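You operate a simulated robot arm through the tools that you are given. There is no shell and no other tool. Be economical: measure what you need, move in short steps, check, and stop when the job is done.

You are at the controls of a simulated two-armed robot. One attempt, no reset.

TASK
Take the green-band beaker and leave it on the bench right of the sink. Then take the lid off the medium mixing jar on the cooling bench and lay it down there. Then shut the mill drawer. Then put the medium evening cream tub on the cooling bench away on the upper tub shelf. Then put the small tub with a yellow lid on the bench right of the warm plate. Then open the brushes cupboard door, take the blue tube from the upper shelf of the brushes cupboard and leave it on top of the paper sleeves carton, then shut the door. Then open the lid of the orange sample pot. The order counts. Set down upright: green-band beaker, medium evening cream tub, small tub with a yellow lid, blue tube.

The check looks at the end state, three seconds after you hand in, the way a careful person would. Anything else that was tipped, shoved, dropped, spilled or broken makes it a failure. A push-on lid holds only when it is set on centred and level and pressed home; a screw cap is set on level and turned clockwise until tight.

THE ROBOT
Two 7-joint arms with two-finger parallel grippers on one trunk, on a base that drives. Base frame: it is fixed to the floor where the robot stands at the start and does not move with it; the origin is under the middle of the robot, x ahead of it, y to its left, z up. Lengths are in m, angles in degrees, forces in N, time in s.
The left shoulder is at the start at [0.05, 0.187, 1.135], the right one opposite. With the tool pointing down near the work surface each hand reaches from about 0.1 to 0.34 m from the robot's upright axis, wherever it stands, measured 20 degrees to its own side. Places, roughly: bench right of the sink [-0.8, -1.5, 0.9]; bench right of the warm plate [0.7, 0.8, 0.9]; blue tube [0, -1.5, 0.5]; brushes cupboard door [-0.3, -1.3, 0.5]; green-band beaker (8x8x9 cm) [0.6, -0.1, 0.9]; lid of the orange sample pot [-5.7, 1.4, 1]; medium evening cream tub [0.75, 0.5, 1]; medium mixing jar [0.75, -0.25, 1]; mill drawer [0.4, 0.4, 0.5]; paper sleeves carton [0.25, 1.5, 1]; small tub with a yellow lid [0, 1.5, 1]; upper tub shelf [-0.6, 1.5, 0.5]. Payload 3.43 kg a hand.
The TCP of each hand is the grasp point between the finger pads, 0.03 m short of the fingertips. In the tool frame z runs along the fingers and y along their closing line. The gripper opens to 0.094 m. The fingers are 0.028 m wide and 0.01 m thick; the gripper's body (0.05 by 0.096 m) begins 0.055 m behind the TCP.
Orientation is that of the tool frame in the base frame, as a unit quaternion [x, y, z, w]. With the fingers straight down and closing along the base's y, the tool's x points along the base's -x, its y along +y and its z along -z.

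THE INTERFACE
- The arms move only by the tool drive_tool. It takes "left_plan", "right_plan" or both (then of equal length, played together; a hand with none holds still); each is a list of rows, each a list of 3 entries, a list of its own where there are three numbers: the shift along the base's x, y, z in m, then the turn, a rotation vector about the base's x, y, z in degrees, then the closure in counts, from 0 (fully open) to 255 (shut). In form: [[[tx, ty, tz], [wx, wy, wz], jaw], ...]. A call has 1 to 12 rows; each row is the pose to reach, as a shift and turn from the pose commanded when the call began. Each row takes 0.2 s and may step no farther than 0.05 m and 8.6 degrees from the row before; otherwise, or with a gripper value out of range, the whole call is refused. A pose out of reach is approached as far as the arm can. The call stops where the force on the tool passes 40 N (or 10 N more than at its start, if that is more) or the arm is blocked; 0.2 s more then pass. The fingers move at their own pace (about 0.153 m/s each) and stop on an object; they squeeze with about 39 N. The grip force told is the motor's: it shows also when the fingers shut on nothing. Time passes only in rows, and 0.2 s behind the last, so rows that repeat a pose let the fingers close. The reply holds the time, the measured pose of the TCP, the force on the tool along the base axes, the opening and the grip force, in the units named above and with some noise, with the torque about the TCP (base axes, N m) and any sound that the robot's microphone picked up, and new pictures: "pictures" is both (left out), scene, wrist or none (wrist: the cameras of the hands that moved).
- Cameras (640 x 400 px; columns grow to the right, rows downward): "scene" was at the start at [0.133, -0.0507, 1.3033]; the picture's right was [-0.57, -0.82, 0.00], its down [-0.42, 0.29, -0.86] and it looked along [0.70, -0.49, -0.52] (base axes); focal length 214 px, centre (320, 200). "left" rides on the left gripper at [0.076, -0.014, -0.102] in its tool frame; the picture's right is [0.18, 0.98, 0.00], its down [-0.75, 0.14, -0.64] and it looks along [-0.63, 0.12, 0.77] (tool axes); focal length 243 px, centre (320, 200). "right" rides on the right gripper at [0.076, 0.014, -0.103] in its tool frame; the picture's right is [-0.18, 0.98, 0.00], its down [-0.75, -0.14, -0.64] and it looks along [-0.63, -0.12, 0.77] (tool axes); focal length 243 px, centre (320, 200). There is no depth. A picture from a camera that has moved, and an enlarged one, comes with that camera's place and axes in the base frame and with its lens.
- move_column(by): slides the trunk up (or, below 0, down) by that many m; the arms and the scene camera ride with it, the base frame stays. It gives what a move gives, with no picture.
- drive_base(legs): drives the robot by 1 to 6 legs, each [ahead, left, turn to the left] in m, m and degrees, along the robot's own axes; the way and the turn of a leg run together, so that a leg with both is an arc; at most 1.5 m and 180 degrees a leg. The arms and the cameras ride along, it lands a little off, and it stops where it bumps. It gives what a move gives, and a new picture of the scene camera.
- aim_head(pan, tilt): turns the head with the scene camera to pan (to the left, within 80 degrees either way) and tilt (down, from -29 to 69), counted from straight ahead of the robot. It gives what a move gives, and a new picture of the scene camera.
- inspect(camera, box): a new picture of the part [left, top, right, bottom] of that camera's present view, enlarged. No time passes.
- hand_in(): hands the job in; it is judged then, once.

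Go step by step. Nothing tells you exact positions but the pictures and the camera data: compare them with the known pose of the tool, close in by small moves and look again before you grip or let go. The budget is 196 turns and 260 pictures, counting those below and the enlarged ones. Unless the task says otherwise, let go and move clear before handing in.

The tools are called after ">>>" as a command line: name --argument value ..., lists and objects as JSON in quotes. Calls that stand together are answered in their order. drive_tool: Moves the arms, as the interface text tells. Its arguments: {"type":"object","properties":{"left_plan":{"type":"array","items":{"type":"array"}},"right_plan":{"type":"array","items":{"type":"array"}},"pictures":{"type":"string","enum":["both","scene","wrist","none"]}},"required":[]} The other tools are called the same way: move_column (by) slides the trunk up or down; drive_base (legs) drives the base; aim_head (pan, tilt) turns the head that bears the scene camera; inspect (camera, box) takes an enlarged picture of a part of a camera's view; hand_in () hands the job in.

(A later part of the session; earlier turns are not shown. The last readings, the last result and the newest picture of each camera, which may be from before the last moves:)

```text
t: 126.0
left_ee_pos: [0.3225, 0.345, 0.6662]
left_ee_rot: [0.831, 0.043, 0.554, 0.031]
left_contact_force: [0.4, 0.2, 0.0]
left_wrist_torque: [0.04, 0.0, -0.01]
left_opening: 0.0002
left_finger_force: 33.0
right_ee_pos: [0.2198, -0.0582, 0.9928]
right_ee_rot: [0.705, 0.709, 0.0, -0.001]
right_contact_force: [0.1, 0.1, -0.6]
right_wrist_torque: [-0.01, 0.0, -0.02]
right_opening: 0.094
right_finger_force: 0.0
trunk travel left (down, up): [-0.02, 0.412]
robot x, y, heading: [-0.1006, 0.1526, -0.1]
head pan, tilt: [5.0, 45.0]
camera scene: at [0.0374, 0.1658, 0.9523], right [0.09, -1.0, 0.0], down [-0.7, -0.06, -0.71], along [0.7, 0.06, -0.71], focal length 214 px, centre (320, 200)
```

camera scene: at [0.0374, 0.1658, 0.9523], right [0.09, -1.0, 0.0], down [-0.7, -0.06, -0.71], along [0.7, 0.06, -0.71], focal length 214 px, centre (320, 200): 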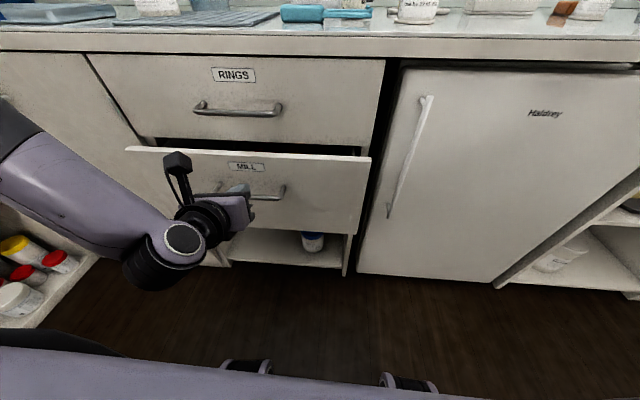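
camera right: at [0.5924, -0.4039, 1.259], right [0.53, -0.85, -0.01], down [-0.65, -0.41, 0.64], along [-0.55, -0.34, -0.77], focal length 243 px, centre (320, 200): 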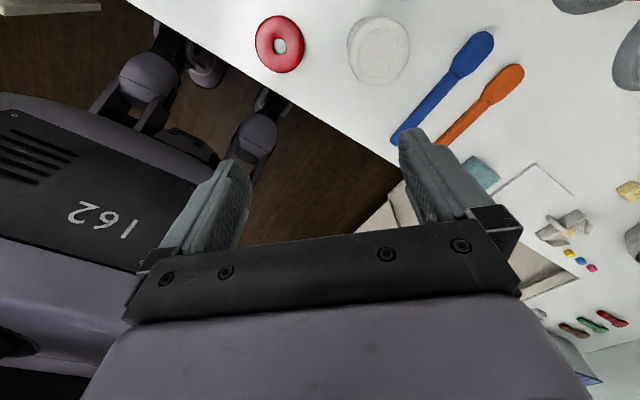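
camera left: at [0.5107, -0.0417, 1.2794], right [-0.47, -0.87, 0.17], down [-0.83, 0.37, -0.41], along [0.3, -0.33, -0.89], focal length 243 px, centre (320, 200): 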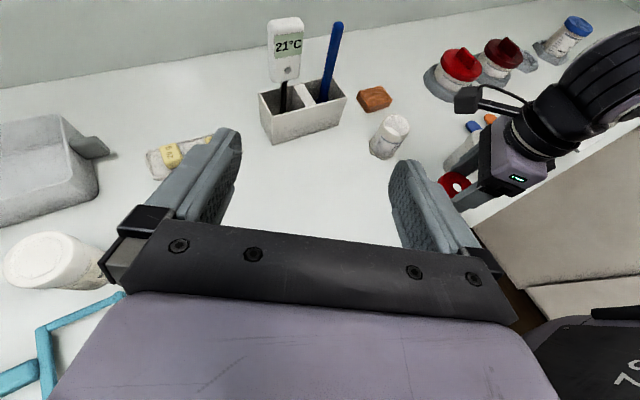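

Drawer moving in. Continue.

>>> drive_base --legs '[[0.07, 0, 0]]'

>>> drive_tool --left_plan '[[[0.01, 0, 0], [0, 0, 0], 255], [[0.02, 0, 0], [0, 0, 0], 255], [[0.03, 0, 0], [0, 0, 0], 255], [[0.04, 0, 0], [0, 0, 0], 255], [[0.05, 0, 0], [0, 0, 0], 255]]' --pictures "scene"

```text
t: 127.0
left_ee_pos: [0.3914, 0.3456, 0.6667]
left_ee_rot: [0.831, 0.044, 0.554, 0.03]
left_contact_force: [0.1, -0.6, -0.6]
left_wrist_torque: [-0.04, -0.03, -0.03]
left_opening: 0.0
left_finger_force: 33.4
right_ee_pos: [0.2878, -0.0587, 0.9931]
right_ee_rot: [0.705, 0.709, 0.001, -0.002]
right_contact_force: [-0.7, 0.4, 0.5]
right_wrist_torque: [-0.02, -0.05, -0.04]
right_opening: 0.094
right_finger_force: 0.1
trunk travel left (down, up): [-0.02, 0.412]
robot x, y, heading: [-0.0341, 0.1586, 0.2]
head pan, tilt: [5.0, 45.0]
camera scene: at [0.106, 0.1657, 0.9523], right [0.09, -1.0, 0.0], down [-0.7, -0.06, -0.71], along [0.7, 0.06, -0.71], focal length 214 px, centre (320, 200)
```

scene: 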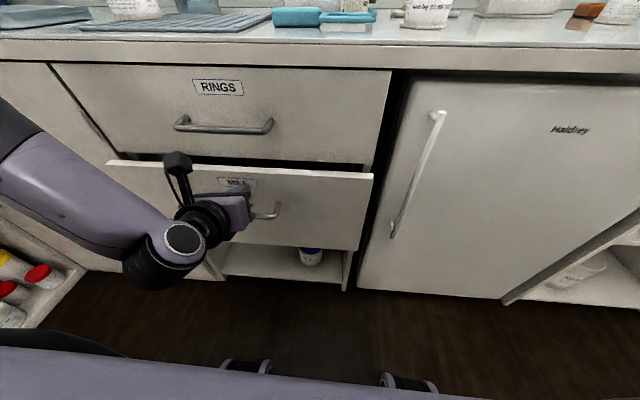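

```text
t: 128.2
left_ee_pos: [0.4411, 0.3433, 0.67]
left_ee_rot: [0.831, 0.044, 0.553, 0.03]
left_contact_force: [-9.3, 1.3, 2.9]
left_wrist_torque: [-0.08, -0.09, 0.04]
left_opening: 0.0
left_finger_force: 32.7
right_ee_pos: [0.2869, -0.0591, 0.9931]
right_ee_rot: [0.704, 0.71, 0.001, -0.002]
right_contact_force: [0.1, 0.7, 0.3]
right_wrist_torque: [0.01, 0.01, 0.02]
right_opening: 0.0943
right_finger_force: 0.0
trunk travel left (down, up): [-0.02, 0.412]
robot x, y, heading: [-0.029, 0.1571, -0.4]
head pan, tilt: [5.0, 45.0]
camera scene: at [0.1054, 0.1658, 0.9525], right [0.09, -1.0, 0.0], down [-0.7, -0.06, -0.71], along [0.7, 0.06, -0.71], focal length 214 px, centre (320, 200)
```

scene: 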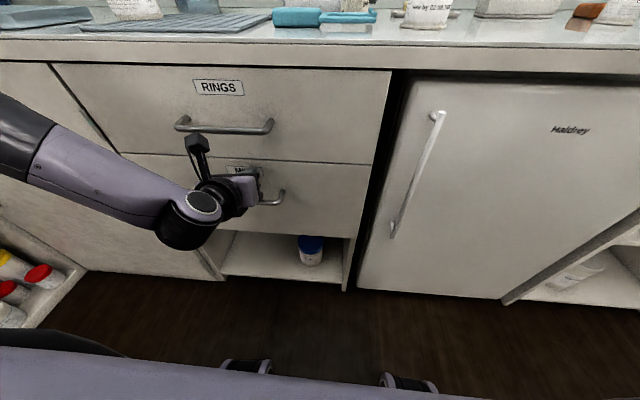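

Looks flush; push a little more to make sure, then inspect.

>>> drive_tool --left_plan '[[[0.006, 0, 0], [0, 0, 0], 255], [[0.012, 0, 0], [0, 0, 0], 255], [[0.018, 0, 0], [0, 0, 0], 255]]' --pictures "none"

>>> inspect --camera "scene" --box '[80, 110, 400, 300]'

```text
t: 128.6
left_ee_pos: [0.4413, 0.3438, 0.6666]
left_ee_rot: [0.832, 0.043, 0.552, 0.031]
left_contact_force: [-12.7, 0.6, 5.6]
left_wrist_torque: [-0.02, -0.2, 0.02]
left_opening: 0.0
left_finger_force: 32.6
right_ee_pos: [0.287, -0.0595, 0.993]
right_ee_rot: [0.704, 0.71, 0.001, -0.002]
right_contact_force: [-1.1, 0.5, -0.2]
right_wrist_torque: [-0.01, 0.0, 0.02]
right_opening: 0.0941
right_finger_force: 0.0
trunk travel left (down, up): [-0.02, 0.412]
robot x, y, heading: [-0.0316, 0.1623, 0.3]
head pan, tilt: [5.0, 45.0]
stopped in row 1 (left hand): the force on the tool passed its limit at 48 N (the readings are from after the stop); the commanded pose is now the measured one
```

```text
2.00 times, centred on (240, 205) of scene
camera zoom: at [0.1045, 0.166, 0.9525], right [0.09, -1.0, 0.0], down [-0.7, -0.06, -0.71], along [0.71, 0.06, -0.71], focal length 429 px, centre (480, 190)
```

zoom: 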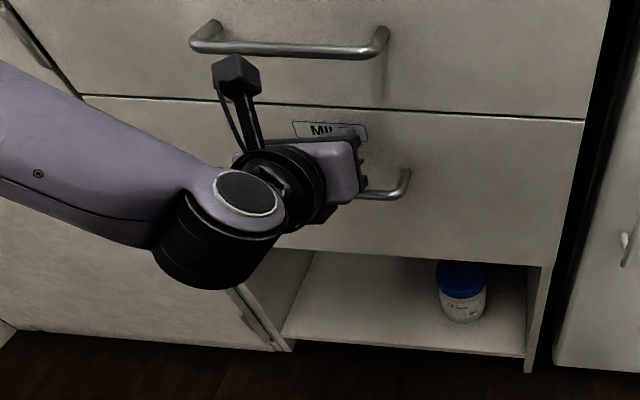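

Drawer shut. I back away, raise the trunk and look at the tub and at the shelf on the left.

>>> drive_base --legs '[[-0.3, 0, 0]]'

>>> move_column --by 0.28

>>> aim_head --pan 35 --tilt 40

```text
t: 130.6
left_ee_pos: [0.1401, 0.3455, 0.6644]
left_ee_rot: [0.832, 0.046, 0.552, 0.028]
left_contact_force: [-0.1, 1.2, -0.8]
left_wrist_torque: [-0.01, 0.0, -0.01]
left_opening: 0.0
left_finger_force: 33.4
right_ee_pos: [-0.013, -0.058, 0.9919]
right_ee_rot: [0.703, 0.711, 0.001, -0.002]
right_contact_force: [-0.8, -0.7, -0.5]
right_wrist_torque: [0.03, -0.01, 0.0]
right_opening: 0.0938
right_finger_force: 0.0
trunk travel left (down, up): [-0.02, 0.412]
robot x, y, heading: [-0.3366, 0.1587, 0.1]
head pan, tilt: [5.0, 45.0]
camera scene: at [-0.1967, 0.166, 0.9523], right [0.09, -1.0, 0.0], down [-0.7, -0.06, -0.71], along [0.7, 0.06, -0.71], focal length 214 px, centre (320, 200)
```

scene: 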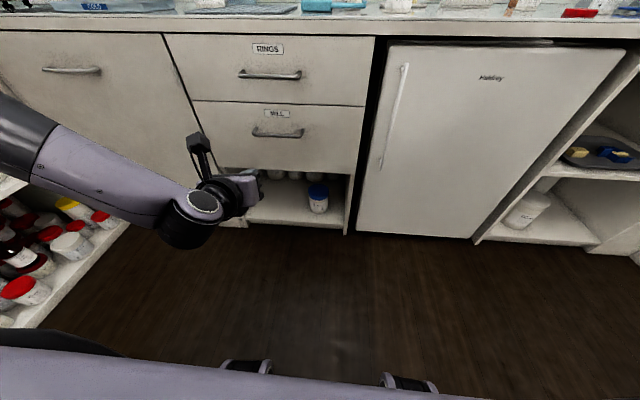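

```text
t: 133.4
left_ee_pos: [0.1388, 0.3467, 0.9453]
left_ee_rot: [0.832, 0.044, 0.552, 0.029]
left_contact_force: [0.3, -0.4, 0.2]
left_wrist_torque: [-0.02, 0.01, 0.02]
left_opening: 0.0001
left_finger_force: 33.1
right_ee_pos: [-0.0138, -0.0587, 1.2729]
right_ee_rot: [0.703, 0.711, 0.0, -0.002]
right_contact_force: [0.4, 1.0, -0.3]
right_wrist_torque: [-0.02, 0.0, -0.01]
right_opening: 0.0937
right_finger_force: 0.1
trunk travel left (down, up): [-0.3, 0.132]
robot x, y, heading: [-0.3396, 0.1583, 0.1]
head pan, tilt: [5.0, 45.0]
```

```text
t: 134.4
left_ee_pos: [0.1408, 0.3467, 0.9475]
left_ee_rot: [0.833, 0.045, 0.551, 0.029]
left_contact_force: [0.5, 0.0, -1.1]
left_wrist_torque: [-0.01, 0.01, -0.01]
left_opening: 0.0
left_finger_force: 32.4
right_ee_pos: [-0.0143, -0.0593, 1.2734]
right_ee_rot: [0.703, 0.711, 0.001, -0.002]
right_contact_force: [-1.0, 0.6, -0.4]
right_wrist_torque: [-0.03, 0.0, 0.01]
right_opening: 0.0939
right_finger_force: 0.0
trunk travel left (down, up): [-0.3, 0.132]
robot x, y, heading: [-0.3383, 0.1549, 0.3]
head pan, tilt: [35.0, 40.0]
camera scene: at [-0.2082, 0.2075, 1.2395], right [0.58, -0.82, 0.0], down [-0.53, -0.37, -0.77], along [0.63, 0.44, -0.64], focal length 214 px, centre (320, 200)
```

scene: 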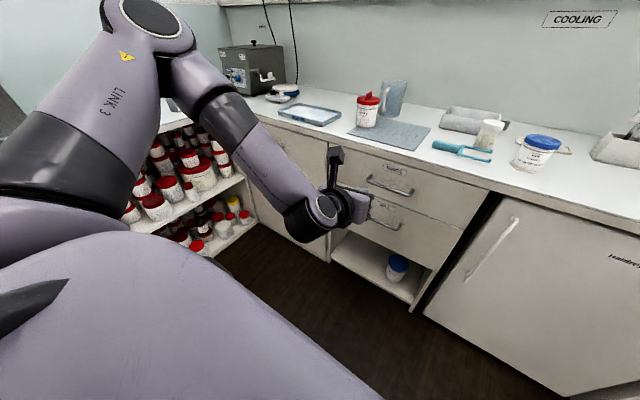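

I raise the left hand, open it, and drive up to the bench in front of the evening cream tub.

>>> drive_tool --left_plan '[[[0, 0, 0.05], [0, 0, 0], 0], [[0, 0, 0.1], [0, 0, 0], 0], [[0, 0, 0.15], [0, 0, 0], 0], [[0, 0, 0.2], [0, 0, 0], 0], [[0, 0, 0.22], [0, 0, 0], 0]]' --pictures "none"

>>> drive_base --legs '[[0, 0.31, 0], [0.4, 0, 0]]'

```text
t: 135.6
left_ee_pos: [0.139, 0.3442, 1.1659]
left_ee_rot: [0.833, 0.046, 0.55, 0.027]
left_contact_force: [-0.1, 0.0, -0.2]
left_wrist_torque: [0.0, 0.01, -0.04]
left_opening: 0.0941
left_finger_force: 0.1
right_ee_pos: [-0.0132, -0.0572, 1.2732]
right_ee_rot: [0.703, 0.711, 0.001, -0.002]
right_contact_force: [-0.2, -0.9, 0.7]
right_wrist_torque: [-0.02, -0.03, 0.0]
right_opening: 0.0939
right_finger_force: 0.1
trunk travel left (down, up): [-0.3, 0.132]
robot x, y, heading: [-0.335, 0.1611, 0.1]
head pan, tilt: [35.0, 40.0]
```

```text
t: 140.9
left_ee_pos: [0.5294, 0.6558, 1.1667]
left_ee_rot: [0.833, 0.046, 0.551, 0.029]
left_contact_force: [-0.2, 0.2, 0.0]
left_wrist_torque: [-0.02, 0.01, -0.06]
left_opening: 0.094
left_finger_force: 0.0
right_ee_pos: [0.3787, 0.2526, 1.2726]
right_ee_rot: [0.702, 0.712, 0.0, -0.001]
right_contact_force: [0.3, 0.3, -0.2]
right_wrist_torque: [0.0, 0.01, 0.02]
right_opening: 0.0939
right_finger_force: 0.1
trunk travel left (down, up): [-0.3, 0.132]
robot x, y, heading: [0.0555, 0.4677, 0.5]
head pan, tilt: [35.0, 40.0]
camera scene: at [0.1835, 0.5177, 1.2395], right [0.58, -0.82, 0.0], down [-0.52, -0.37, -0.77], along [0.62, 0.44, -0.64], focal length 214 px, centre (320, 200)
```

scene: 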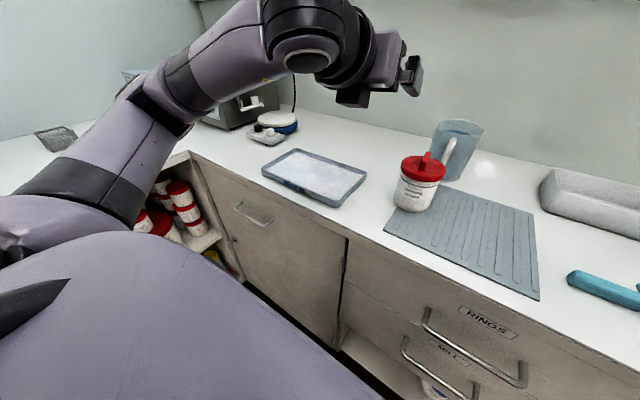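

>>> inspect --camera "scene" --box '[360, 110, 500, 220]'

>>> inspect --camera "left" --box '[0, 0, 640, 400]'

```text
3.64 times, centred on (430, 165) of scene
camera zoom: at [0.1835, 0.5177, 1.2395], right [0.58, -0.82, 0.0], down [-0.52, -0.37, -0.77], along [0.62, 0.44, -0.64], focal length 780 px, centre (-80, 327)
```

zoom: 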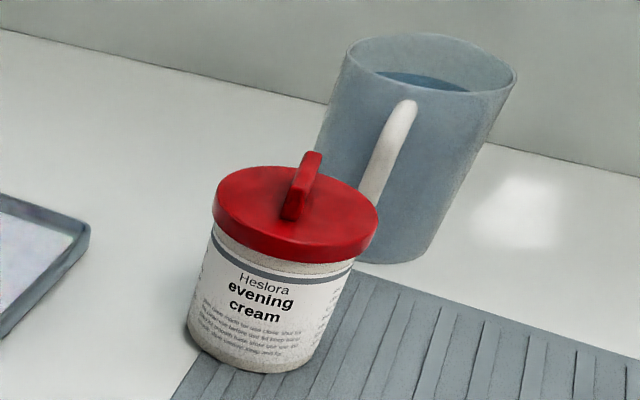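

```text
1.00 times, centred on (320, 200) of left (not enlarged: the box is as wide or as high as the picture)
camera zoom: at [0.4652, 0.6767, 1.2745], right [0.12, -0.96, 0.26], down [-0.88, -0.22, -0.43], along [0.47, -0.18, -0.87], focal length 243 px, centre (320, 200)
```

zoom: 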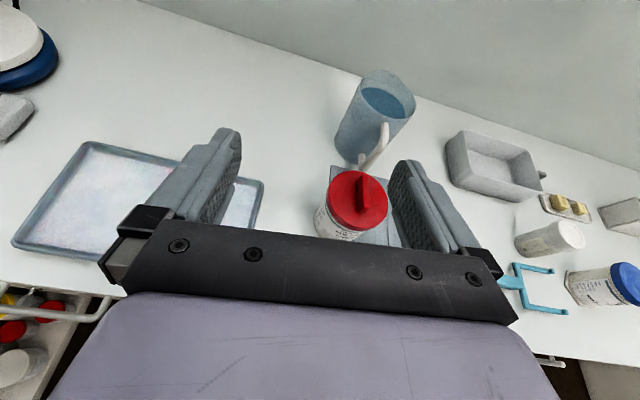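

Tub centre ≈[0.618,0.562], lid top z≈1.0, body ≈7.8 cm. I drive 10 cm nearer and take the pre-grip pose.

>>> drive_base --legs '[[0.09, 0, 0]]'

>>> drive_tool --left_plan '[[[-0.03, -0.02, -0.02], [0, 0, 0], 0], [[-0.06, -0.04, -0.04], [0, 0, 0], 0], [[-0.09, -0.065, -0.06], [0, 0, 0], 0], [[-0.11, -0.09, -0.09], [0, 0, 0], 0], [[-0.12, -0.093, -0.13], [0, 0, 0], 0], [[-0.12, -0.093, -0.16], [0, 0, 0], 0]]' --pictures "both"

```text
t: 142.0
left_ee_pos: [0.6177, 0.655, 1.1666]
left_ee_rot: [0.833, 0.045, 0.551, 0.029]
left_contact_force: [-0.1, 0.7, 0.2]
left_wrist_torque: [0.01, 0.02, -0.01]
left_opening: 0.0942
left_finger_force: 0.1
right_ee_pos: [0.4659, 0.2523, 1.2726]
right_ee_rot: [0.703, 0.711, 0.0, -0.002]
right_contact_force: [0.5, -0.1, -0.4]
right_wrist_torque: [-0.01, 0.04, -0.04]
right_opening: 0.0939
right_finger_force: 0.1
trunk travel left (down, up): [-0.3, 0.132]
robot x, y, heading: [0.1438, 0.4652, 0.2]
head pan, tilt: [35.0, 40.0]
camera scene: at [0.2712, 0.5181, 1.2394], right [0.58, -0.82, 0.0], down [-0.53, -0.37, -0.77], along [0.62, 0.44, -0.64], focal length 214 px, centre (320, 200)
```

scene: 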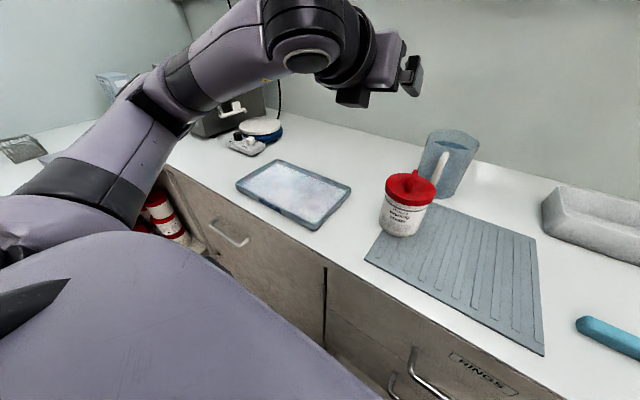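

```text
t: 143.4
left_ee_pos: [0.5071, 0.5508, 1.0019]
left_ee_rot: [0.832, 0.045, 0.552, 0.028]
left_contact_force: [0.2, 0.8, -0.1]
left_wrist_torque: [-0.05, 0.01, -0.02]
left_opening: 0.094
left_finger_force: 0.1
left hand out of reach, approached as far as the arm can: row 5, 6
right_ee_pos: [0.4652, 0.2526, 1.2721]
right_ee_rot: [0.703, 0.711, 0.0, -0.002]
right_contact_force: [0.3, -0.6, -0.1]
right_wrist_torque: [0.0, -0.01, 0.01]
right_opening: 0.0939
right_finger_force: 0.0
trunk travel left (down, up): [-0.3, 0.132]
robot x, y, heading: [0.1431, 0.468, 0.3]
head pan, tilt: [35.0, 40.0]
camera scene: at [0.2706, 0.5182, 1.2396], right [0.58, -0.82, 0.0], down [-0.52, -0.37, -0.77], along [0.63, 0.44, -0.64], focal length 214 px, centre (320, 200)
camera left: at [0.4412, 0.5724, 1.1123], right [0.12, -0.96, 0.26], down [-0.88, -0.22, -0.43], along [0.47, -0.18, -0.87], focal length 243 px, centre (320, 200)
```

scene: 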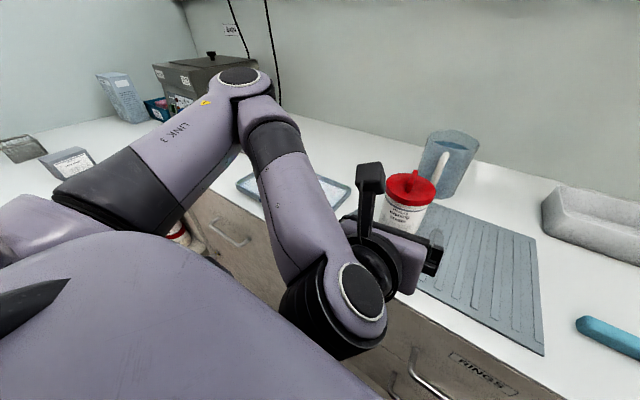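
left: 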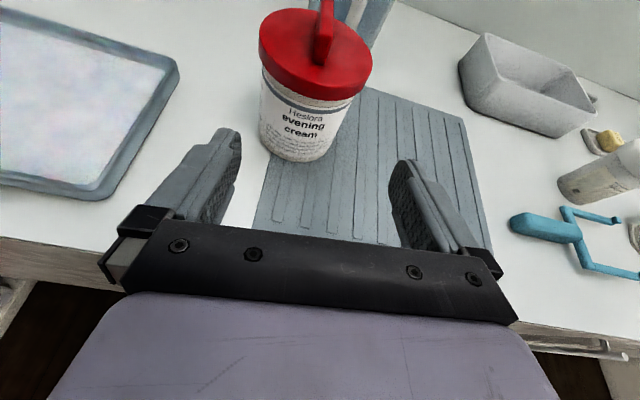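

Centre ≈[0.620,0.563]. I lower the trunk 6 cm and correct the hand's small roll.

>>> move_column --by -0.06

>>> drive_tool --left_plan '[[[0, 0.006, 0], [2.6, 0, -1.1], 0], [[0, 0.012, 0], [5.2, 0, -2.2], 0], [[0, 0.012, 0], [5.2, 0, -2.2], 0]]' --pictures "wrist"

```text
t: 144.4
left_ee_pos: [0.5063, 0.551, 0.9436]
left_ee_rot: [0.833, 0.046, 0.551, 0.028]
left_contact_force: [0.2, -0.6, 0.0]
left_wrist_torque: [-0.02, 0.01, 0.0]
left_opening: 0.094
left_finger_force: 0.1
right_ee_pos: [0.4647, 0.2532, 1.2128]
right_ee_rot: [0.702, 0.712, 0.001, -0.001]
right_contact_force: [0.3, 0.3, -0.4]
right_wrist_torque: [0.01, 0.0, -0.02]
right_opening: 0.094
right_finger_force: 0.1
trunk travel left (down, up): [-0.24, 0.192]
robot x, y, heading: [0.1407, 0.4691, 0.4]
head pan, tilt: [35.0, 40.0]
```

```text
t: 145.2
left_ee_pos: [0.5122, 0.5557, 0.9427]
left_ee_rot: [0.834, 0.005, 0.552, 0.0]
left_contact_force: [0.2, -0.3, 0.7]
left_wrist_torque: [0.01, 0.0, 0.04]
left_opening: 0.094
left_finger_force: 0.0
left hand out of reach, approached as far as the arm can: row 1, 2, 3
right_ee_pos: [0.4652, 0.2526, 1.2125]
right_ee_rot: [0.703, 0.711, 0.001, -0.001]
right_contact_force: [0.2, 0.0, 0.1]
right_wrist_torque: [-0.01, 0.0, 0.0]
right_opening: 0.0943
right_finger_force: 0.0
trunk travel left (down, up): [-0.24, 0.192]
robot x, y, heading: [0.1446, 0.4697, 0.6]
head pan, tilt: [35.0, 40.0]
camera left: at [0.4475, 0.5696, 1.0537], right [0.08, -0.98, 0.18], down [-0.88, -0.15, -0.44], along [0.46, -0.12, -0.88], focal length 243 px, centre (320, 200)
```

left: 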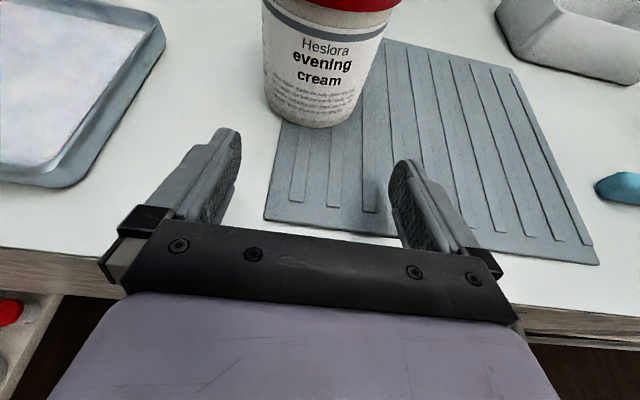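

>>> drive_tool --left_plan '[[[0.015, 0.007, -0.002], [0, 0, 0], 0], [[0.03, 0.007, -0.005], [0, 0, 0], 0], [[0.045, 0.007, -0.005], [0, 0, 0], 0]]' --pictures "wrist"

```text
t: 146.0
left_ee_pos: [0.5563, 0.5631, 0.94]
left_ee_rot: [0.834, 0.004, 0.552, 0.001]
left_contact_force: [0.3, -0.5, -0.3]
left_wrist_torque: [-0.03, 0.03, 0.03]
left_opening: 0.094
left_finger_force: 0.1
right_ee_pos: [0.4652, 0.2517, 1.2114]
right_ee_rot: [0.703, 0.711, 0.001, -0.002]
right_contact_force: [0.0, -0.2, -0.1]
right_wrist_torque: [0.01, 0.0, 0.01]
right_opening: 0.0943
right_finger_force: 0.0
trunk travel left (down, up): [-0.24, 0.192]
robot x, y, heading: [0.1443, 0.469, 0.4]
head pan, tilt: [35.0, 40.0]
camera left: at [0.4914, 0.5771, 1.0502], right [0.08, -0.98, 0.18], down [-0.88, -0.15, -0.44], along [0.46, -0.12, -0.88], focal length 243 px, centre (320, 200)
```

left: 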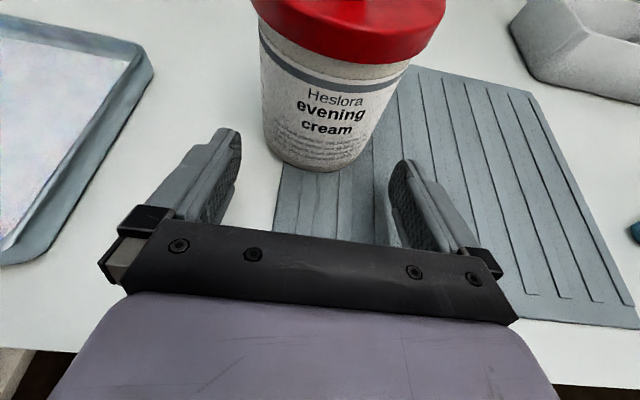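

>>> drive_tool --left_plan '[[[0.012, -0.002, -0.002], [0, 0, 0], 0], [[0.024, -0.002, -0.002], [0, 0, 0], 0], [[0.034, -0.002, -0.002], [0, 0, 0], 0]]' --pictures "wrist"

```text
t: 146.8
left_ee_pos: [0.5906, 0.5607, 0.9368]
left_ee_rot: [0.834, 0.005, 0.551, 0.001]
left_contact_force: [1.2, 0.5, -0.8]
left_wrist_torque: [0.03, 0.01, 0.01]
left_opening: 0.0939
left_finger_force: 0.0
right_ee_pos: [0.4658, 0.2531, 1.2123]
right_ee_rot: [0.703, 0.712, 0.001, -0.002]
right_contact_force: [0.0, 1.0, 0.1]
right_wrist_torque: [-0.03, 0.01, -0.01]
right_opening: 0.0938
right_finger_force: 0.2
trunk travel left (down, up): [-0.24, 0.192]
robot x, y, heading: [0.1409, 0.4651, 0.3]
head pan, tilt: [35.0, 40.0]
camera left: at [0.5265, 0.575, 1.0469], right [0.08, -0.98, 0.18], down [-0.88, -0.15, -0.44], along [0.46, -0.12, -0.88], focal length 243 px, centre (320, 200)
```

left: 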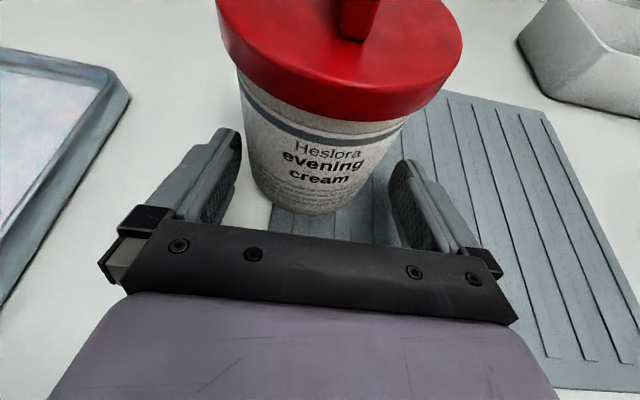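

>>> drive_tool --left_plan '[[[0.003, 0.003, 0], [0, 0, 0], 0], [[0.012, 0.003, 0], [0, 0, 0], 0], [[0.012, 0.003, 0], [0, 0, 0], 25], [[0.012, 0.003, 0], [0, 0, 0], 60], [[0.012, 0.003, 0], [0, 0, 0], 70]]' --pictures "wrist"

```text
t: 148.0
left_ee_pos: [0.6027, 0.5645, 0.9365]
left_ee_rot: [0.833, 0.006, 0.553, 0.0]
left_contact_force: [1.9, 3.9, 0.8]
left_wrist_torque: [0.07, -0.16, 0.2]
left_opening: 0.0807
left_finger_force: 38.8
right_ee_pos: [0.4649, 0.2522, 1.2123]
right_ee_rot: [0.703, 0.711, 0.0, -0.001]
right_contact_force: [0.5, -0.1, 0.8]
right_wrist_torque: [-0.01, 0.02, 0.0]
right_opening: 0.0941
right_finger_force: 0.1
trunk travel left (down, up): [-0.24, 0.192]
robot x, y, heading: [0.1423, 0.4645, 0.5]
head pan, tilt: [35.0, 40.0]
camera left: at [0.5386, 0.5783, 1.0468], right [0.08, -0.98, 0.18], down [-0.88, -0.15, -0.44], along [0.46, -0.12, -0.88], focal length 243 px, centre (320, 200)
```

left: 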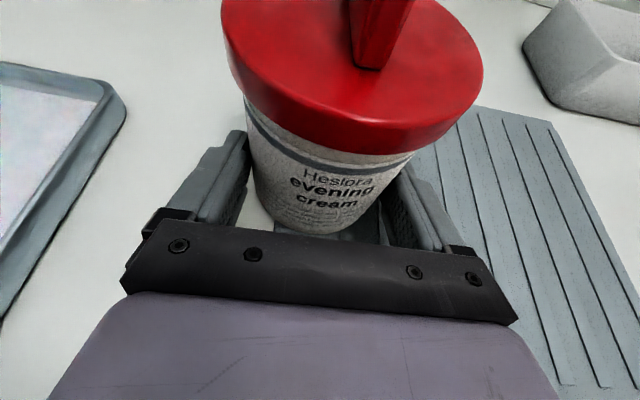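

Gripped at 8 cm. Lift it.

>>> drive_tool --left_plan '[[[0, 0, 0.02], [0, 0, 0], 100], [[0, 0, 0.05], [0, 0, 0], 100], [[0, 0, 0.08], [0, 0, 0], 100], [[-0.02, 0, 0.11], [0, 0, 0], 100], [[-0.05, 0, 0.13], [0, 0, 0], 100], [[-0.09, 0, 0.14], [0, 0, 0], 100]]' --pictures "wrist"

```text
t: 149.4
left_ee_pos: [0.5132, 0.5647, 1.0758]
left_ee_rot: [0.834, 0.004, 0.552, 0.001]
left_contact_force: [-0.2, 0.6, -4.7]
left_wrist_torque: [0.01, 0.1, 0.01]
left_opening: 0.0805
left_finger_force: 38.7
right_ee_pos: [0.4646, 0.2523, 1.2121]
right_ee_rot: [0.702, 0.712, 0.001, -0.002]
right_contact_force: [0.0, -0.2, 0.9]
right_wrist_torque: [-0.03, 0.02, -0.01]
right_opening: 0.0939
right_finger_force: 0.0
trunk travel left (down, up): [-0.24, 0.192]
robot x, y, heading: [0.1422, 0.4694, 0.3]
head pan, tilt: [35.0, 40.0]
camera left: at [0.4482, 0.5787, 1.1864], right [0.08, -0.98, 0.18], down [-0.88, -0.15, -0.44], along [0.46, -0.12, -0.88], focal length 243 px, centre (320, 200)
```

left: 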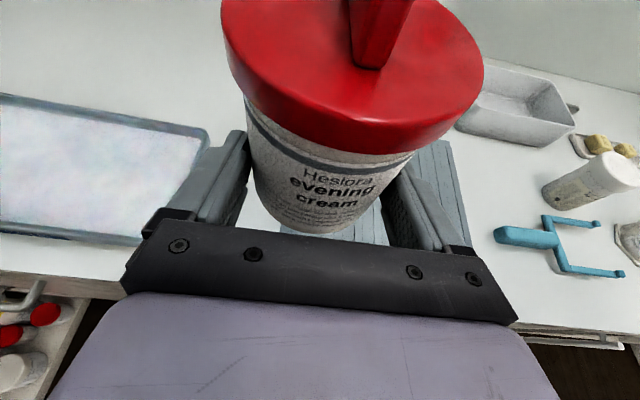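

Tub held. I back off, turn left to face the shelves.

>>> drive_base --legs '[[-0.68, 0, 0], [0, 0, 90]]'

>>> aim_head --pan 0 --tilt 38

```text
t: 157.0
left_ee_pos: [-0.6364, 0.8375, 1.0762]
left_ee_rot: [0.59, 0.59, 0.393, -0.387]
left_contact_force: [-0.3, 0.2, -3.8]
left_wrist_torque: [-0.12, -0.01, 0.02]
left_opening: 0.0799
left_finger_force: 39.3
right_ee_pos: [-0.3238, 0.7866, 1.2124]
right_ee_rot: [0.0, 1.0, -0.001, -0.001]
right_contact_force: [-0.2, 0.0, -0.4]
right_wrist_torque: [-0.01, -0.02, -0.02]
right_opening: 0.0941
right_finger_force: 0.0
trunk travel left (down, up): [-0.24, 0.192]
robot x, y, heading: [-0.5434, 0.465, 89.5]
head pan, tilt: [35.0, 40.0]
camera scene: at [-0.5909, 0.5944, 1.1795], right [0.82, 0.57, 0.0], down [0.37, -0.53, -0.77], along [-0.44, 0.63, -0.64], focal length 214 px, centre (320, 200)
```

scene: 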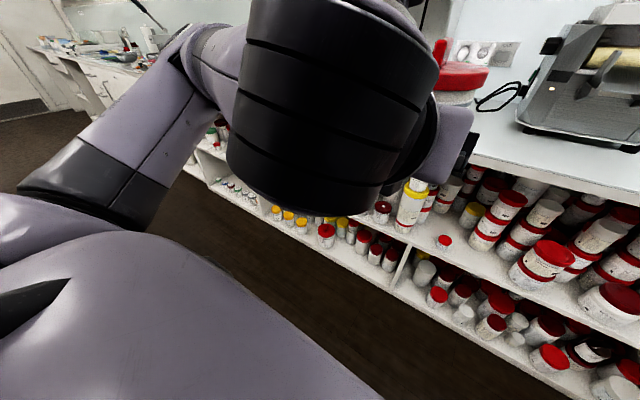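

```text
t: 158.0
left_ee_pos: [-0.6364, 0.8373, 1.0758]
left_ee_rot: [0.589, 0.59, 0.393, -0.388]
left_contact_force: [-0.7, -0.4, -3.5]
left_wrist_torque: [-0.1, -0.03, 0.01]
left_opening: 0.0803
left_finger_force: 38.7
right_ee_pos: [-0.325, 0.7858, 1.2137]
right_ee_rot: [0.0, 1.0, -0.001, -0.002]
right_contact_force: [0.0, 0.5, 1.1]
right_wrist_torque: [-0.03, 0.03, 0.02]
right_opening: 0.094
right_finger_force: 0.1
trunk travel left (down, up): [-0.24, 0.192]
robot x, y, heading: [-0.5406, 0.4644, 89.6]
head pan, tilt: [0.0, 38.0]
camera scene: at [-0.5421, 0.6108, 1.1825], right [1.0, 0.0, 0.0], down [0.0, -0.62, -0.79], along [0.0, 0.79, -0.62], focal length 214 px, centre (320, 200)
```

scene: 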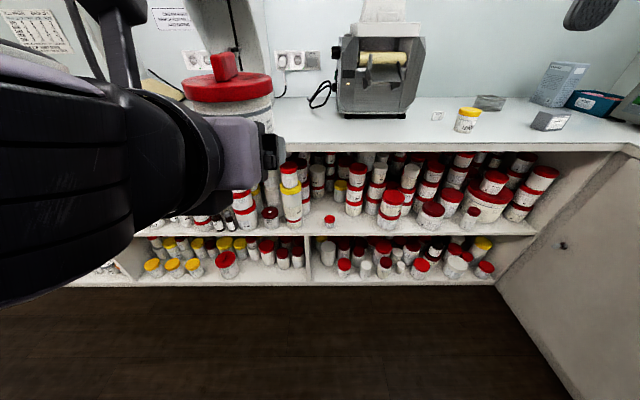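

>>> inspect --camera "scene" --box '[210, 130, 400, 290]'

>>> inspect --camera "scene" --box '[380, 90, 640, 290]'

```text
2.50 times, centred on (305, 210) of scene
camera zoom: at [-0.5421, 0.6108, 1.1825], right [1.0, 0.0, 0.0], down [0.0, -0.62, -0.79], along [0.0, 0.79, -0.62], focal length 536 px, centre (358, 175)
```

zoom: 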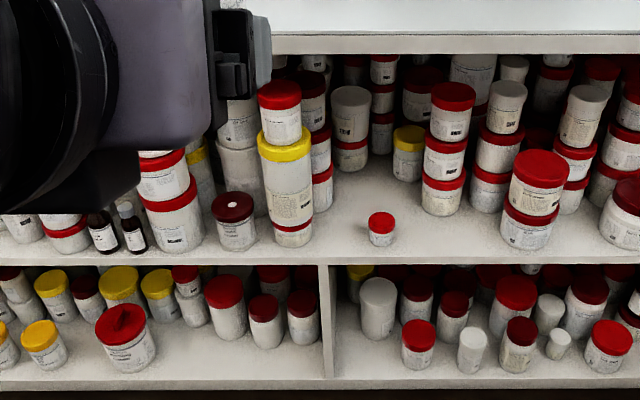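

```text
2.00 times, centred on (510, 190) of scene
camera zoom: at [-0.5421, 0.6108, 1.1825], right [1.0, 0.0, 0.0], down [0.0, -0.62, -0.79], along [0.0, 0.79, -0.62], focal length 429 px, centre (-60, 220)
```

zoom: 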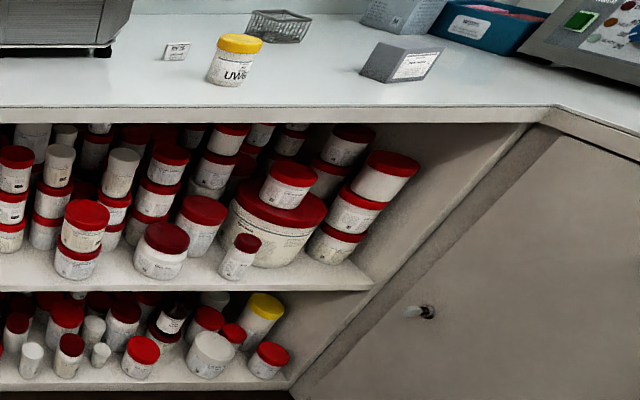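

There's a free spot on the upper shelf's front, right of the lone small pot, about x≈-0.385, y≈1.31. I reposition and lower the trunk, then test the arm low.

>>> drive_base --legs '[[0, -0.25, 0], [0.1, 0, 0.4]]'

>>> move_column --by -0.24

>>> drive_tool --left_plan '[[[0, 0.01, -0.04], [0, 0, 0], 100], [[0, 0.03, -0.08], [0, 0, 0], 100], [[0, 0.05, -0.12], [0, 0, 0], 100], [[0, 0.07, -0.16], [0, 0, 0], 100], [[0, 0.08, -0.2], [0, 0, 0], 100], [[0, 0.08, -0.24], [0, 0, 0], 100]]' --pictures "scene"

```text
t: 161.6
left_ee_pos: [-0.3932, 0.9326, 1.0756]
left_ee_rot: [0.586, 0.593, 0.391, -0.39]
left_contact_force: [0.3, -0.2, -3.0]
left_wrist_torque: [-0.08, -0.01, 0.02]
left_opening: 0.0798
left_finger_force: 39.2
right_ee_pos: [-0.0808, 0.8854, 1.2129]
right_ee_rot: [-0.007, 1.0, -0.002, -0.001]
right_contact_force: [1.1, 0.2, -0.3]
right_wrist_torque: [-0.02, 0.04, -0.03]
right_opening: 0.094
right_finger_force: 0.1
trunk travel left (down, up): [-0.24, 0.192]
robot x, y, heading: [-0.2943, 0.5644, 90.5]
head pan, tilt: [0.0, 38.0]
camera scene: at [-0.2965, 0.7078, 1.1824], right [1.0, 0.01, 0.0], down [0.0, -0.62, -0.79], along [0.0, 0.79, -0.62], focal length 214 px, centre (320, 200)
```

scene: 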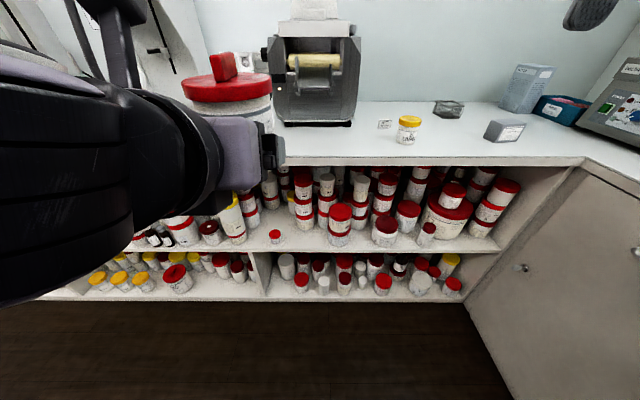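

```text
t: 164.1
left_ee_pos: [-0.3927, 0.9336, 0.8364]
left_ee_rot: [0.587, 0.593, 0.391, -0.389]
left_contact_force: [-0.7, 0.4, -3.9]
left_wrist_torque: [-0.09, 0.01, 0.01]
left_opening: 0.0796
left_finger_force: 38.8
right_ee_pos: [-0.0808, 0.8852, 0.9737]
right_ee_rot: [-0.007, 1.0, -0.001, -0.001]
right_contact_force: [-0.2, -0.4, -0.9]
right_wrist_torque: [0.02, -0.01, 0.01]
right_opening: 0.0938
right_finger_force: 0.1
trunk travel left (down, up): [0.0, 0.432]
robot x, y, heading: [-0.2979, 0.5626, 90.2]
head pan, tilt: [0.0, 38.0]
```

```text
t: 165.4
left_ee_pos: [-0.3925, 1.0122, 0.5983]
left_ee_rot: [0.586, 0.593, 0.391, -0.389]
left_contact_force: [-0.5, 0.2, -4.2]
left_wrist_torque: [-0.11, 0.03, 0.03]
left_opening: 0.0802
left_finger_force: 39.0
right_ee_pos: [-0.0799, 0.8846, 0.9723]
right_ee_rot: [-0.007, 1.0, -0.001, -0.001]
right_contact_force: [0.3, 0.4, 0.7]
right_wrist_torque: [-0.02, 0.0, -0.02]
right_opening: 0.0941
right_finger_force: 0.0
trunk travel left (down, up): [0.0, 0.432]
robot x, y, heading: [-0.2938, 0.5652, 90.4]
head pan, tilt: [0.0, 38.0]
camera scene: at [-0.2965, 0.7072, 0.9425], right [1.0, 0.01, 0.0], down [0.0, -0.62, -0.79], along [0.0, 0.79, -0.62], focal length 214 px, centre (320, 200)
```

scene: 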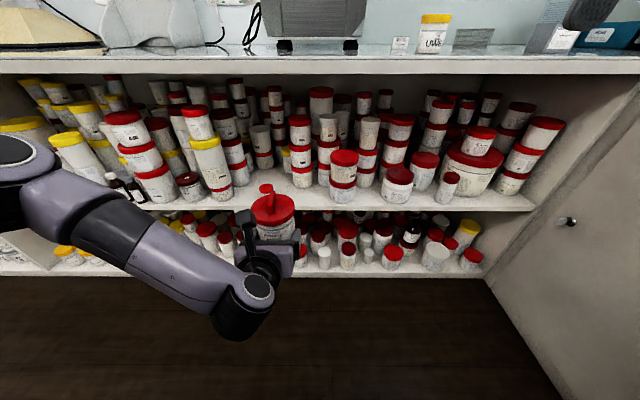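

The low pose works. I zoom in to triangulate the shelf height and spot.

>>> inspect --camera "scene" --box '[230, 100, 400, 230]'

>>> inspect --camera "left" --box '[0, 0, 640, 400]'

```text
3.08 times, centred on (315, 165) of scene
camera zoom: at [-0.2965, 0.7072, 0.9425], right [1.0, 0.01, 0.0], down [0.0, -0.62, -0.79], along [0.0, 0.79, -0.62], focal length 660 px, centre (335, 308)
```

zoom: 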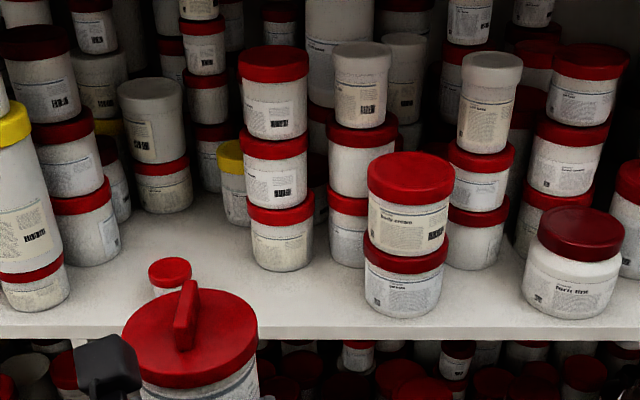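

```text
1.00 times, centred on (320, 200) of left (not enlarged: the box is as wide or as high as the picture)
camera zoom: at [-0.4076, 0.9469, 0.7083], right [0.98, 0.08, 0.18], down [0.15, -0.88, -0.44], along [0.12, 0.46, -0.88], focal length 243 px, centre (320, 200)
```

zoom: 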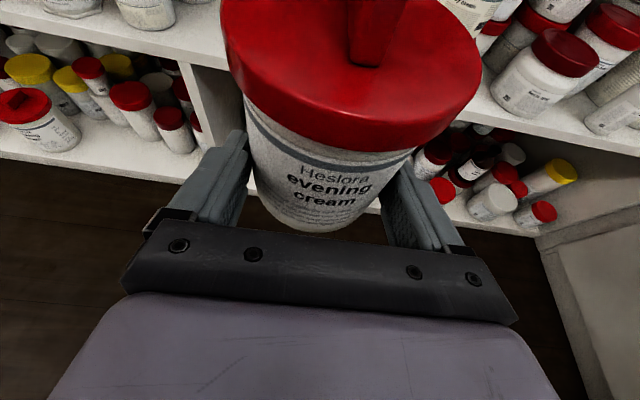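

Triangulated: shelf z≈0.42, front edge y≈1.335; pot at [-0.498,1.37], stack behind at y≥1.43. Target centre [-0.405,1.38]. I lower the arm further.

>>> drive_tool --left_plan '[[[0, 0.015, -0.035], [0, 0, 0], 100], [[0, 0.03, -0.07], [0, 0, 0], 100], [[0, 0.045, -0.1], [0, 0, 0], 100], [[0, 0.05, -0.11], [0, 0, 0], 100]]' --right_plan '[[[0, 0, 0.03], [0, 0, 0], 0], [[0, -0.02, 0.06], [0, 0, 0], 0], [[0, -0.04, 0.1], [0, 0, 0], 0], [[0, -0.06, 0.14], [0, 0, 0], 0]]' --pictures "scene"

```text
t: 166.4
left_ee_pos: [-0.3884, 1.0629, 0.4898]
left_ee_rot: [0.585, 0.595, 0.388, -0.391]
left_contact_force: [0.0, -0.5, -3.8]
left_wrist_torque: [-0.08, -0.02, -0.01]
left_opening: 0.0798
left_finger_force: 39.0
left hand out of reach, approached as far as the arm can: row 4
right_ee_pos: [-0.0686, 0.8291, 0.9894]
right_ee_rot: [-0.007, 1.0, 0.0, -0.003]
right_contact_force: [0.7, -0.5, 0.7]
right_wrist_torque: [0.02, 0.0, 0.02]
right_opening: 0.0942
right_finger_force: 0.1
right hand out of reach, approached as far as the arm can: row 1, 2, 3, 4
trunk travel left (down, up): [0.0, 0.432]
robot x, y, heading: [-0.2962, 0.556, 90.3]
head pan, tilt: [0.0, 38.0]
camera scene: at [-0.2965, 0.7072, 0.9425], right [1.0, 0.01, 0.0], down [0.0, -0.62, -0.79], along [0.0, 0.79, -0.62], focal length 214 px, centre (320, 200)
```

scene: 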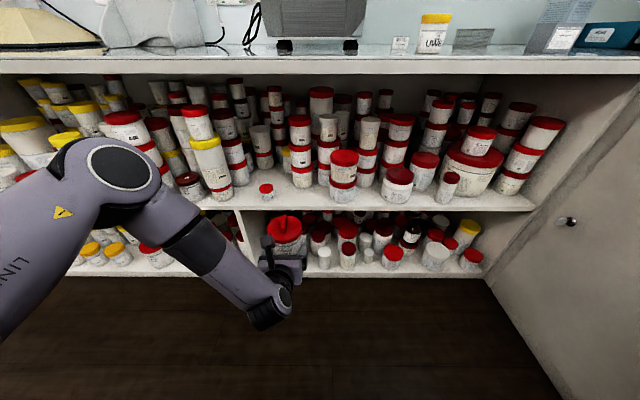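

Near the low limit here; I check that reaching farther forward allows lower.

>>> drive_tool --left_plan '[[[-0.005, 0.03, 0.01], [0, 0, 0], 100], [[-0.01, 0.06, 0.01], [0, 0, 0], 100], [[-0.015, 0.08, -0.01], [0, 0, 0], 100], [[-0.015, 0.08, -0.03], [0, 0, 0], 100], [[-0.015, 0.08, -0.05], [0, 0, 0], 100]]' --pictures "none"

```text
t: 167.7
left_ee_pos: [-0.3805, 1.1466, 0.4541]
left_ee_rot: [0.585, 0.598, 0.383, -0.391]
left_contact_force: [0.2, 0.8, -4.0]
left_wrist_torque: [-0.09, 0.05, -0.01]
left_opening: 0.0799
left_finger_force: 39.1
left hand out of reach, approached as far as the arm can: row 3, 4, 5
right_ee_pos: [-0.0697, 0.8305, 0.9897]
right_ee_rot: [-0.008, 1.0, 0.0, -0.002]
right_contact_force: [0.6, 0.8, -0.6]
right_wrist_torque: [-0.01, -0.03, -0.01]
right_opening: 0.0942
right_finger_force: 0.1
trunk travel left (down, up): [0.0, 0.432]
robot x, y, heading: [-0.2992, 0.5627, 90.2]
head pan, tilt: [0.0, 38.0]
```

Farther forward it goes down to 0.454. I raise to 0.49 and drive in partway.

>>> drive_tool --left_plan '[[[-0.01, 0, 0.02], [0, 0, 0], 100], [[-0.02, 0, 0.04], [0, 0, 0], 100]]' --pictures "none"

>>> drive_base --legs '[[0.13, 0, 0]]'

>>> inspect --camera "left" --box '[0, 0, 640, 400]'

```text
t: 168.2
left_ee_pos: [-0.3988, 1.1479, 0.4958]
left_ee_rot: [0.587, 0.595, 0.388, -0.389]
left_contact_force: [-0.1, 0.5, -4.7]
left_wrist_torque: [-0.14, 0.0, -0.01]
left_opening: 0.0796
left_finger_force: 38.7
left hand out of reach, approached as far as the arm can: row 1
right_ee_pos: [-0.0687, 0.8298, 0.9892]
right_ee_rot: [-0.008, 1.0, 0.0, -0.003]
right_contact_force: [0.2, 0.0, -0.8]
right_wrist_torque: [0.0, 0.01, 0.01]
right_opening: 0.0944
right_finger_force: 0.0
trunk travel left (down, up): [0.0, 0.432]
robot x, y, heading: [-0.2974, 0.5601, 90.1]
head pan, tilt: [0.0, 38.0]
```

```text
t: 169.5
left_ee_pos: [-0.3995, 1.2795, 0.4958]
left_ee_rot: [0.587, 0.595, 0.387, -0.39]
left_contact_force: [-0.5, -0.2, -2.7]
left_wrist_torque: [-0.09, 0.03, -0.01]
left_opening: 0.0799
left_finger_force: 39.2
right_ee_pos: [-0.0684, 0.961, 0.9897]
right_ee_rot: [-0.005, 1.0, -0.001, -0.002]
right_contact_force: [0.0, -0.6, 0.3]
right_wrist_torque: [-0.02, 0.03, 0.01]
right_opening: 0.0942
right_finger_force: 0.1
trunk travel left (down, up): [0.0, 0.432]
robot x, y, heading: [-0.3014, 0.6941, 90.2]
head pan, tilt: [0.0, 38.0]
camera scene: at [-0.2968, 0.8389, 0.9425], right [1.0, 0.0, 0.0], down [0.0, -0.62, -0.79], along [0.0, 0.79, -0.62], focal length 214 px, centre (320, 200)
```

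scene: 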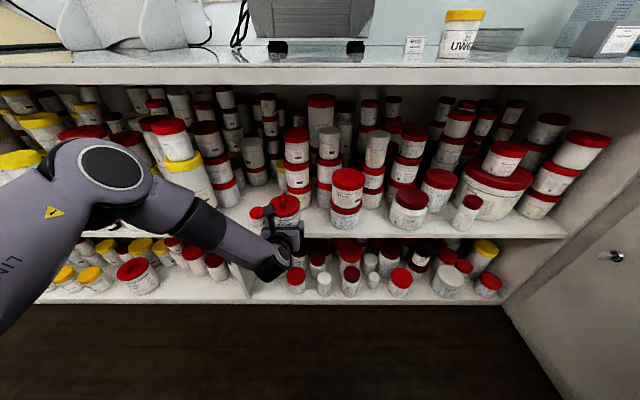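

```text
1.00 times, centred on (320, 200) of left (not enlarged: the box is as wide or as high as the picture)
camera zoom: at [-0.4125, 1.2147, 0.6061], right [0.98, 0.08, 0.17], down [0.15, -0.89, -0.44], along [0.12, 0.46, -0.88], focal length 243 px, centre (320, 200)
```

zoom: 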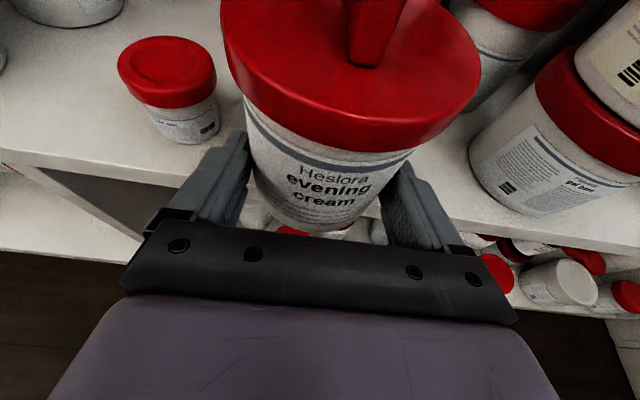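

Everything matches. Advance another 8.5 cm.

>>> drive_base --legs '[[0.085, 0, 0]]'

>>> inspect --camera "left" --box '[0, 0, 640, 400]'

>>> inspect --camera "scene" --box '[200, 80, 400, 240]'

```text
t: 170.6
left_ee_pos: [-0.4008, 1.3396, 0.486]
left_ee_rot: [0.592, 0.599, 0.379, -0.382]
left_contact_force: [-0.8, 0.1, -1.8]
left_wrist_torque: [-0.09, 0.0, -0.01]
left_opening: 0.0796
left_finger_force: 38.5
right_ee_pos: [-0.0706, 1.0316, 0.99]
right_ee_rot: [-0.006, 1.0, -0.001, -0.003]
right_contact_force: [-0.5, -0.3, -0.7]
right_wrist_torque: [-0.04, 0.0, 0.03]
right_opening: 0.094
right_finger_force: 0.0
trunk travel left (down, up): [0.0, 0.432]
robot x, y, heading: [-0.2981, 0.7663, 90.5]
head pan, tilt: [0.0, 38.0]
heard: snap
stopped in leg 1: the force on the tool passed its limit at 97 N (the readings are from after the stop); the commanded pose is now the measured one
camera scene: at [-0.2973, 0.9087, 0.9425], right [1.0, 0.0, 0.0], down [0.0, -0.62, -0.79], along [0.0, 0.79, -0.62], focal length 214 px, centre (320, 200)
```

scene: 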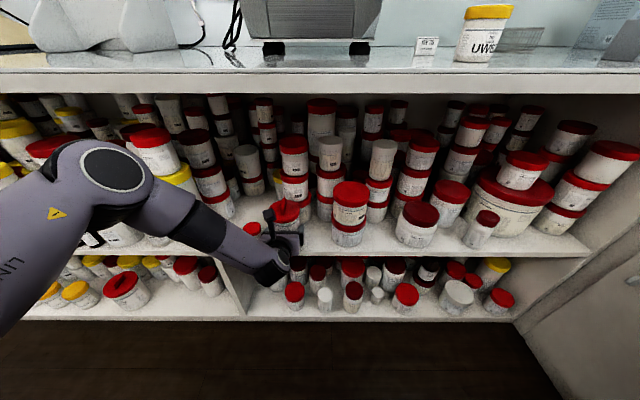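

```text
1.00 times, centred on (320, 200) of left (not enlarged: the box is as wide or as high as the picture)
camera zoom: at [-0.4137, 1.2785, 0.5985], right [0.98, 0.09, 0.17], down [0.15, -0.9, -0.41], along [0.11, 0.43, -0.89], focal length 243 px, centre (320, 200)
```

zoom: 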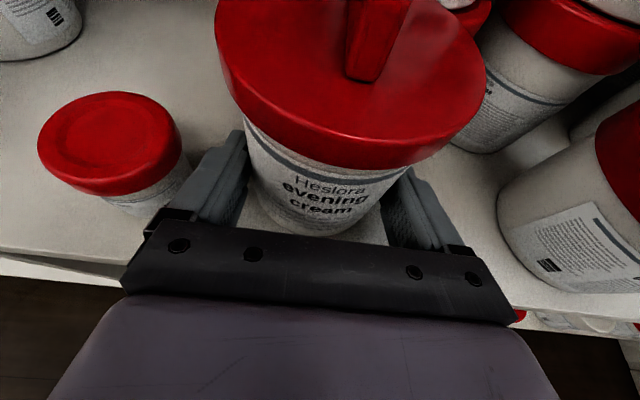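

```text
2.50 times, centred on (300, 160) of scene
camera zoom: at [-0.2973, 0.9087, 0.9425], right [1.0, 0.0, 0.0], down [0.0, -0.62, -0.79], along [0.0, 0.79, -0.62], focal length 536 px, centre (370, 300)
```

zoom: 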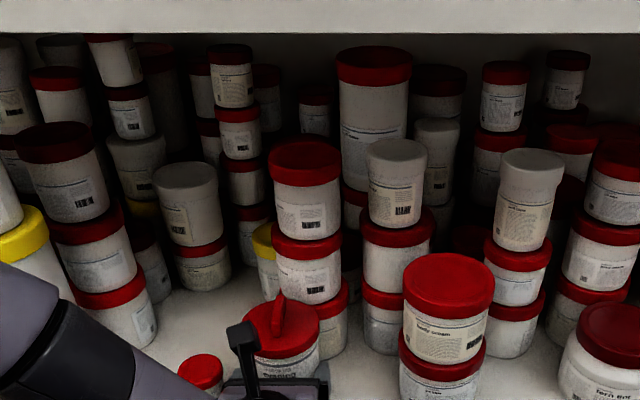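

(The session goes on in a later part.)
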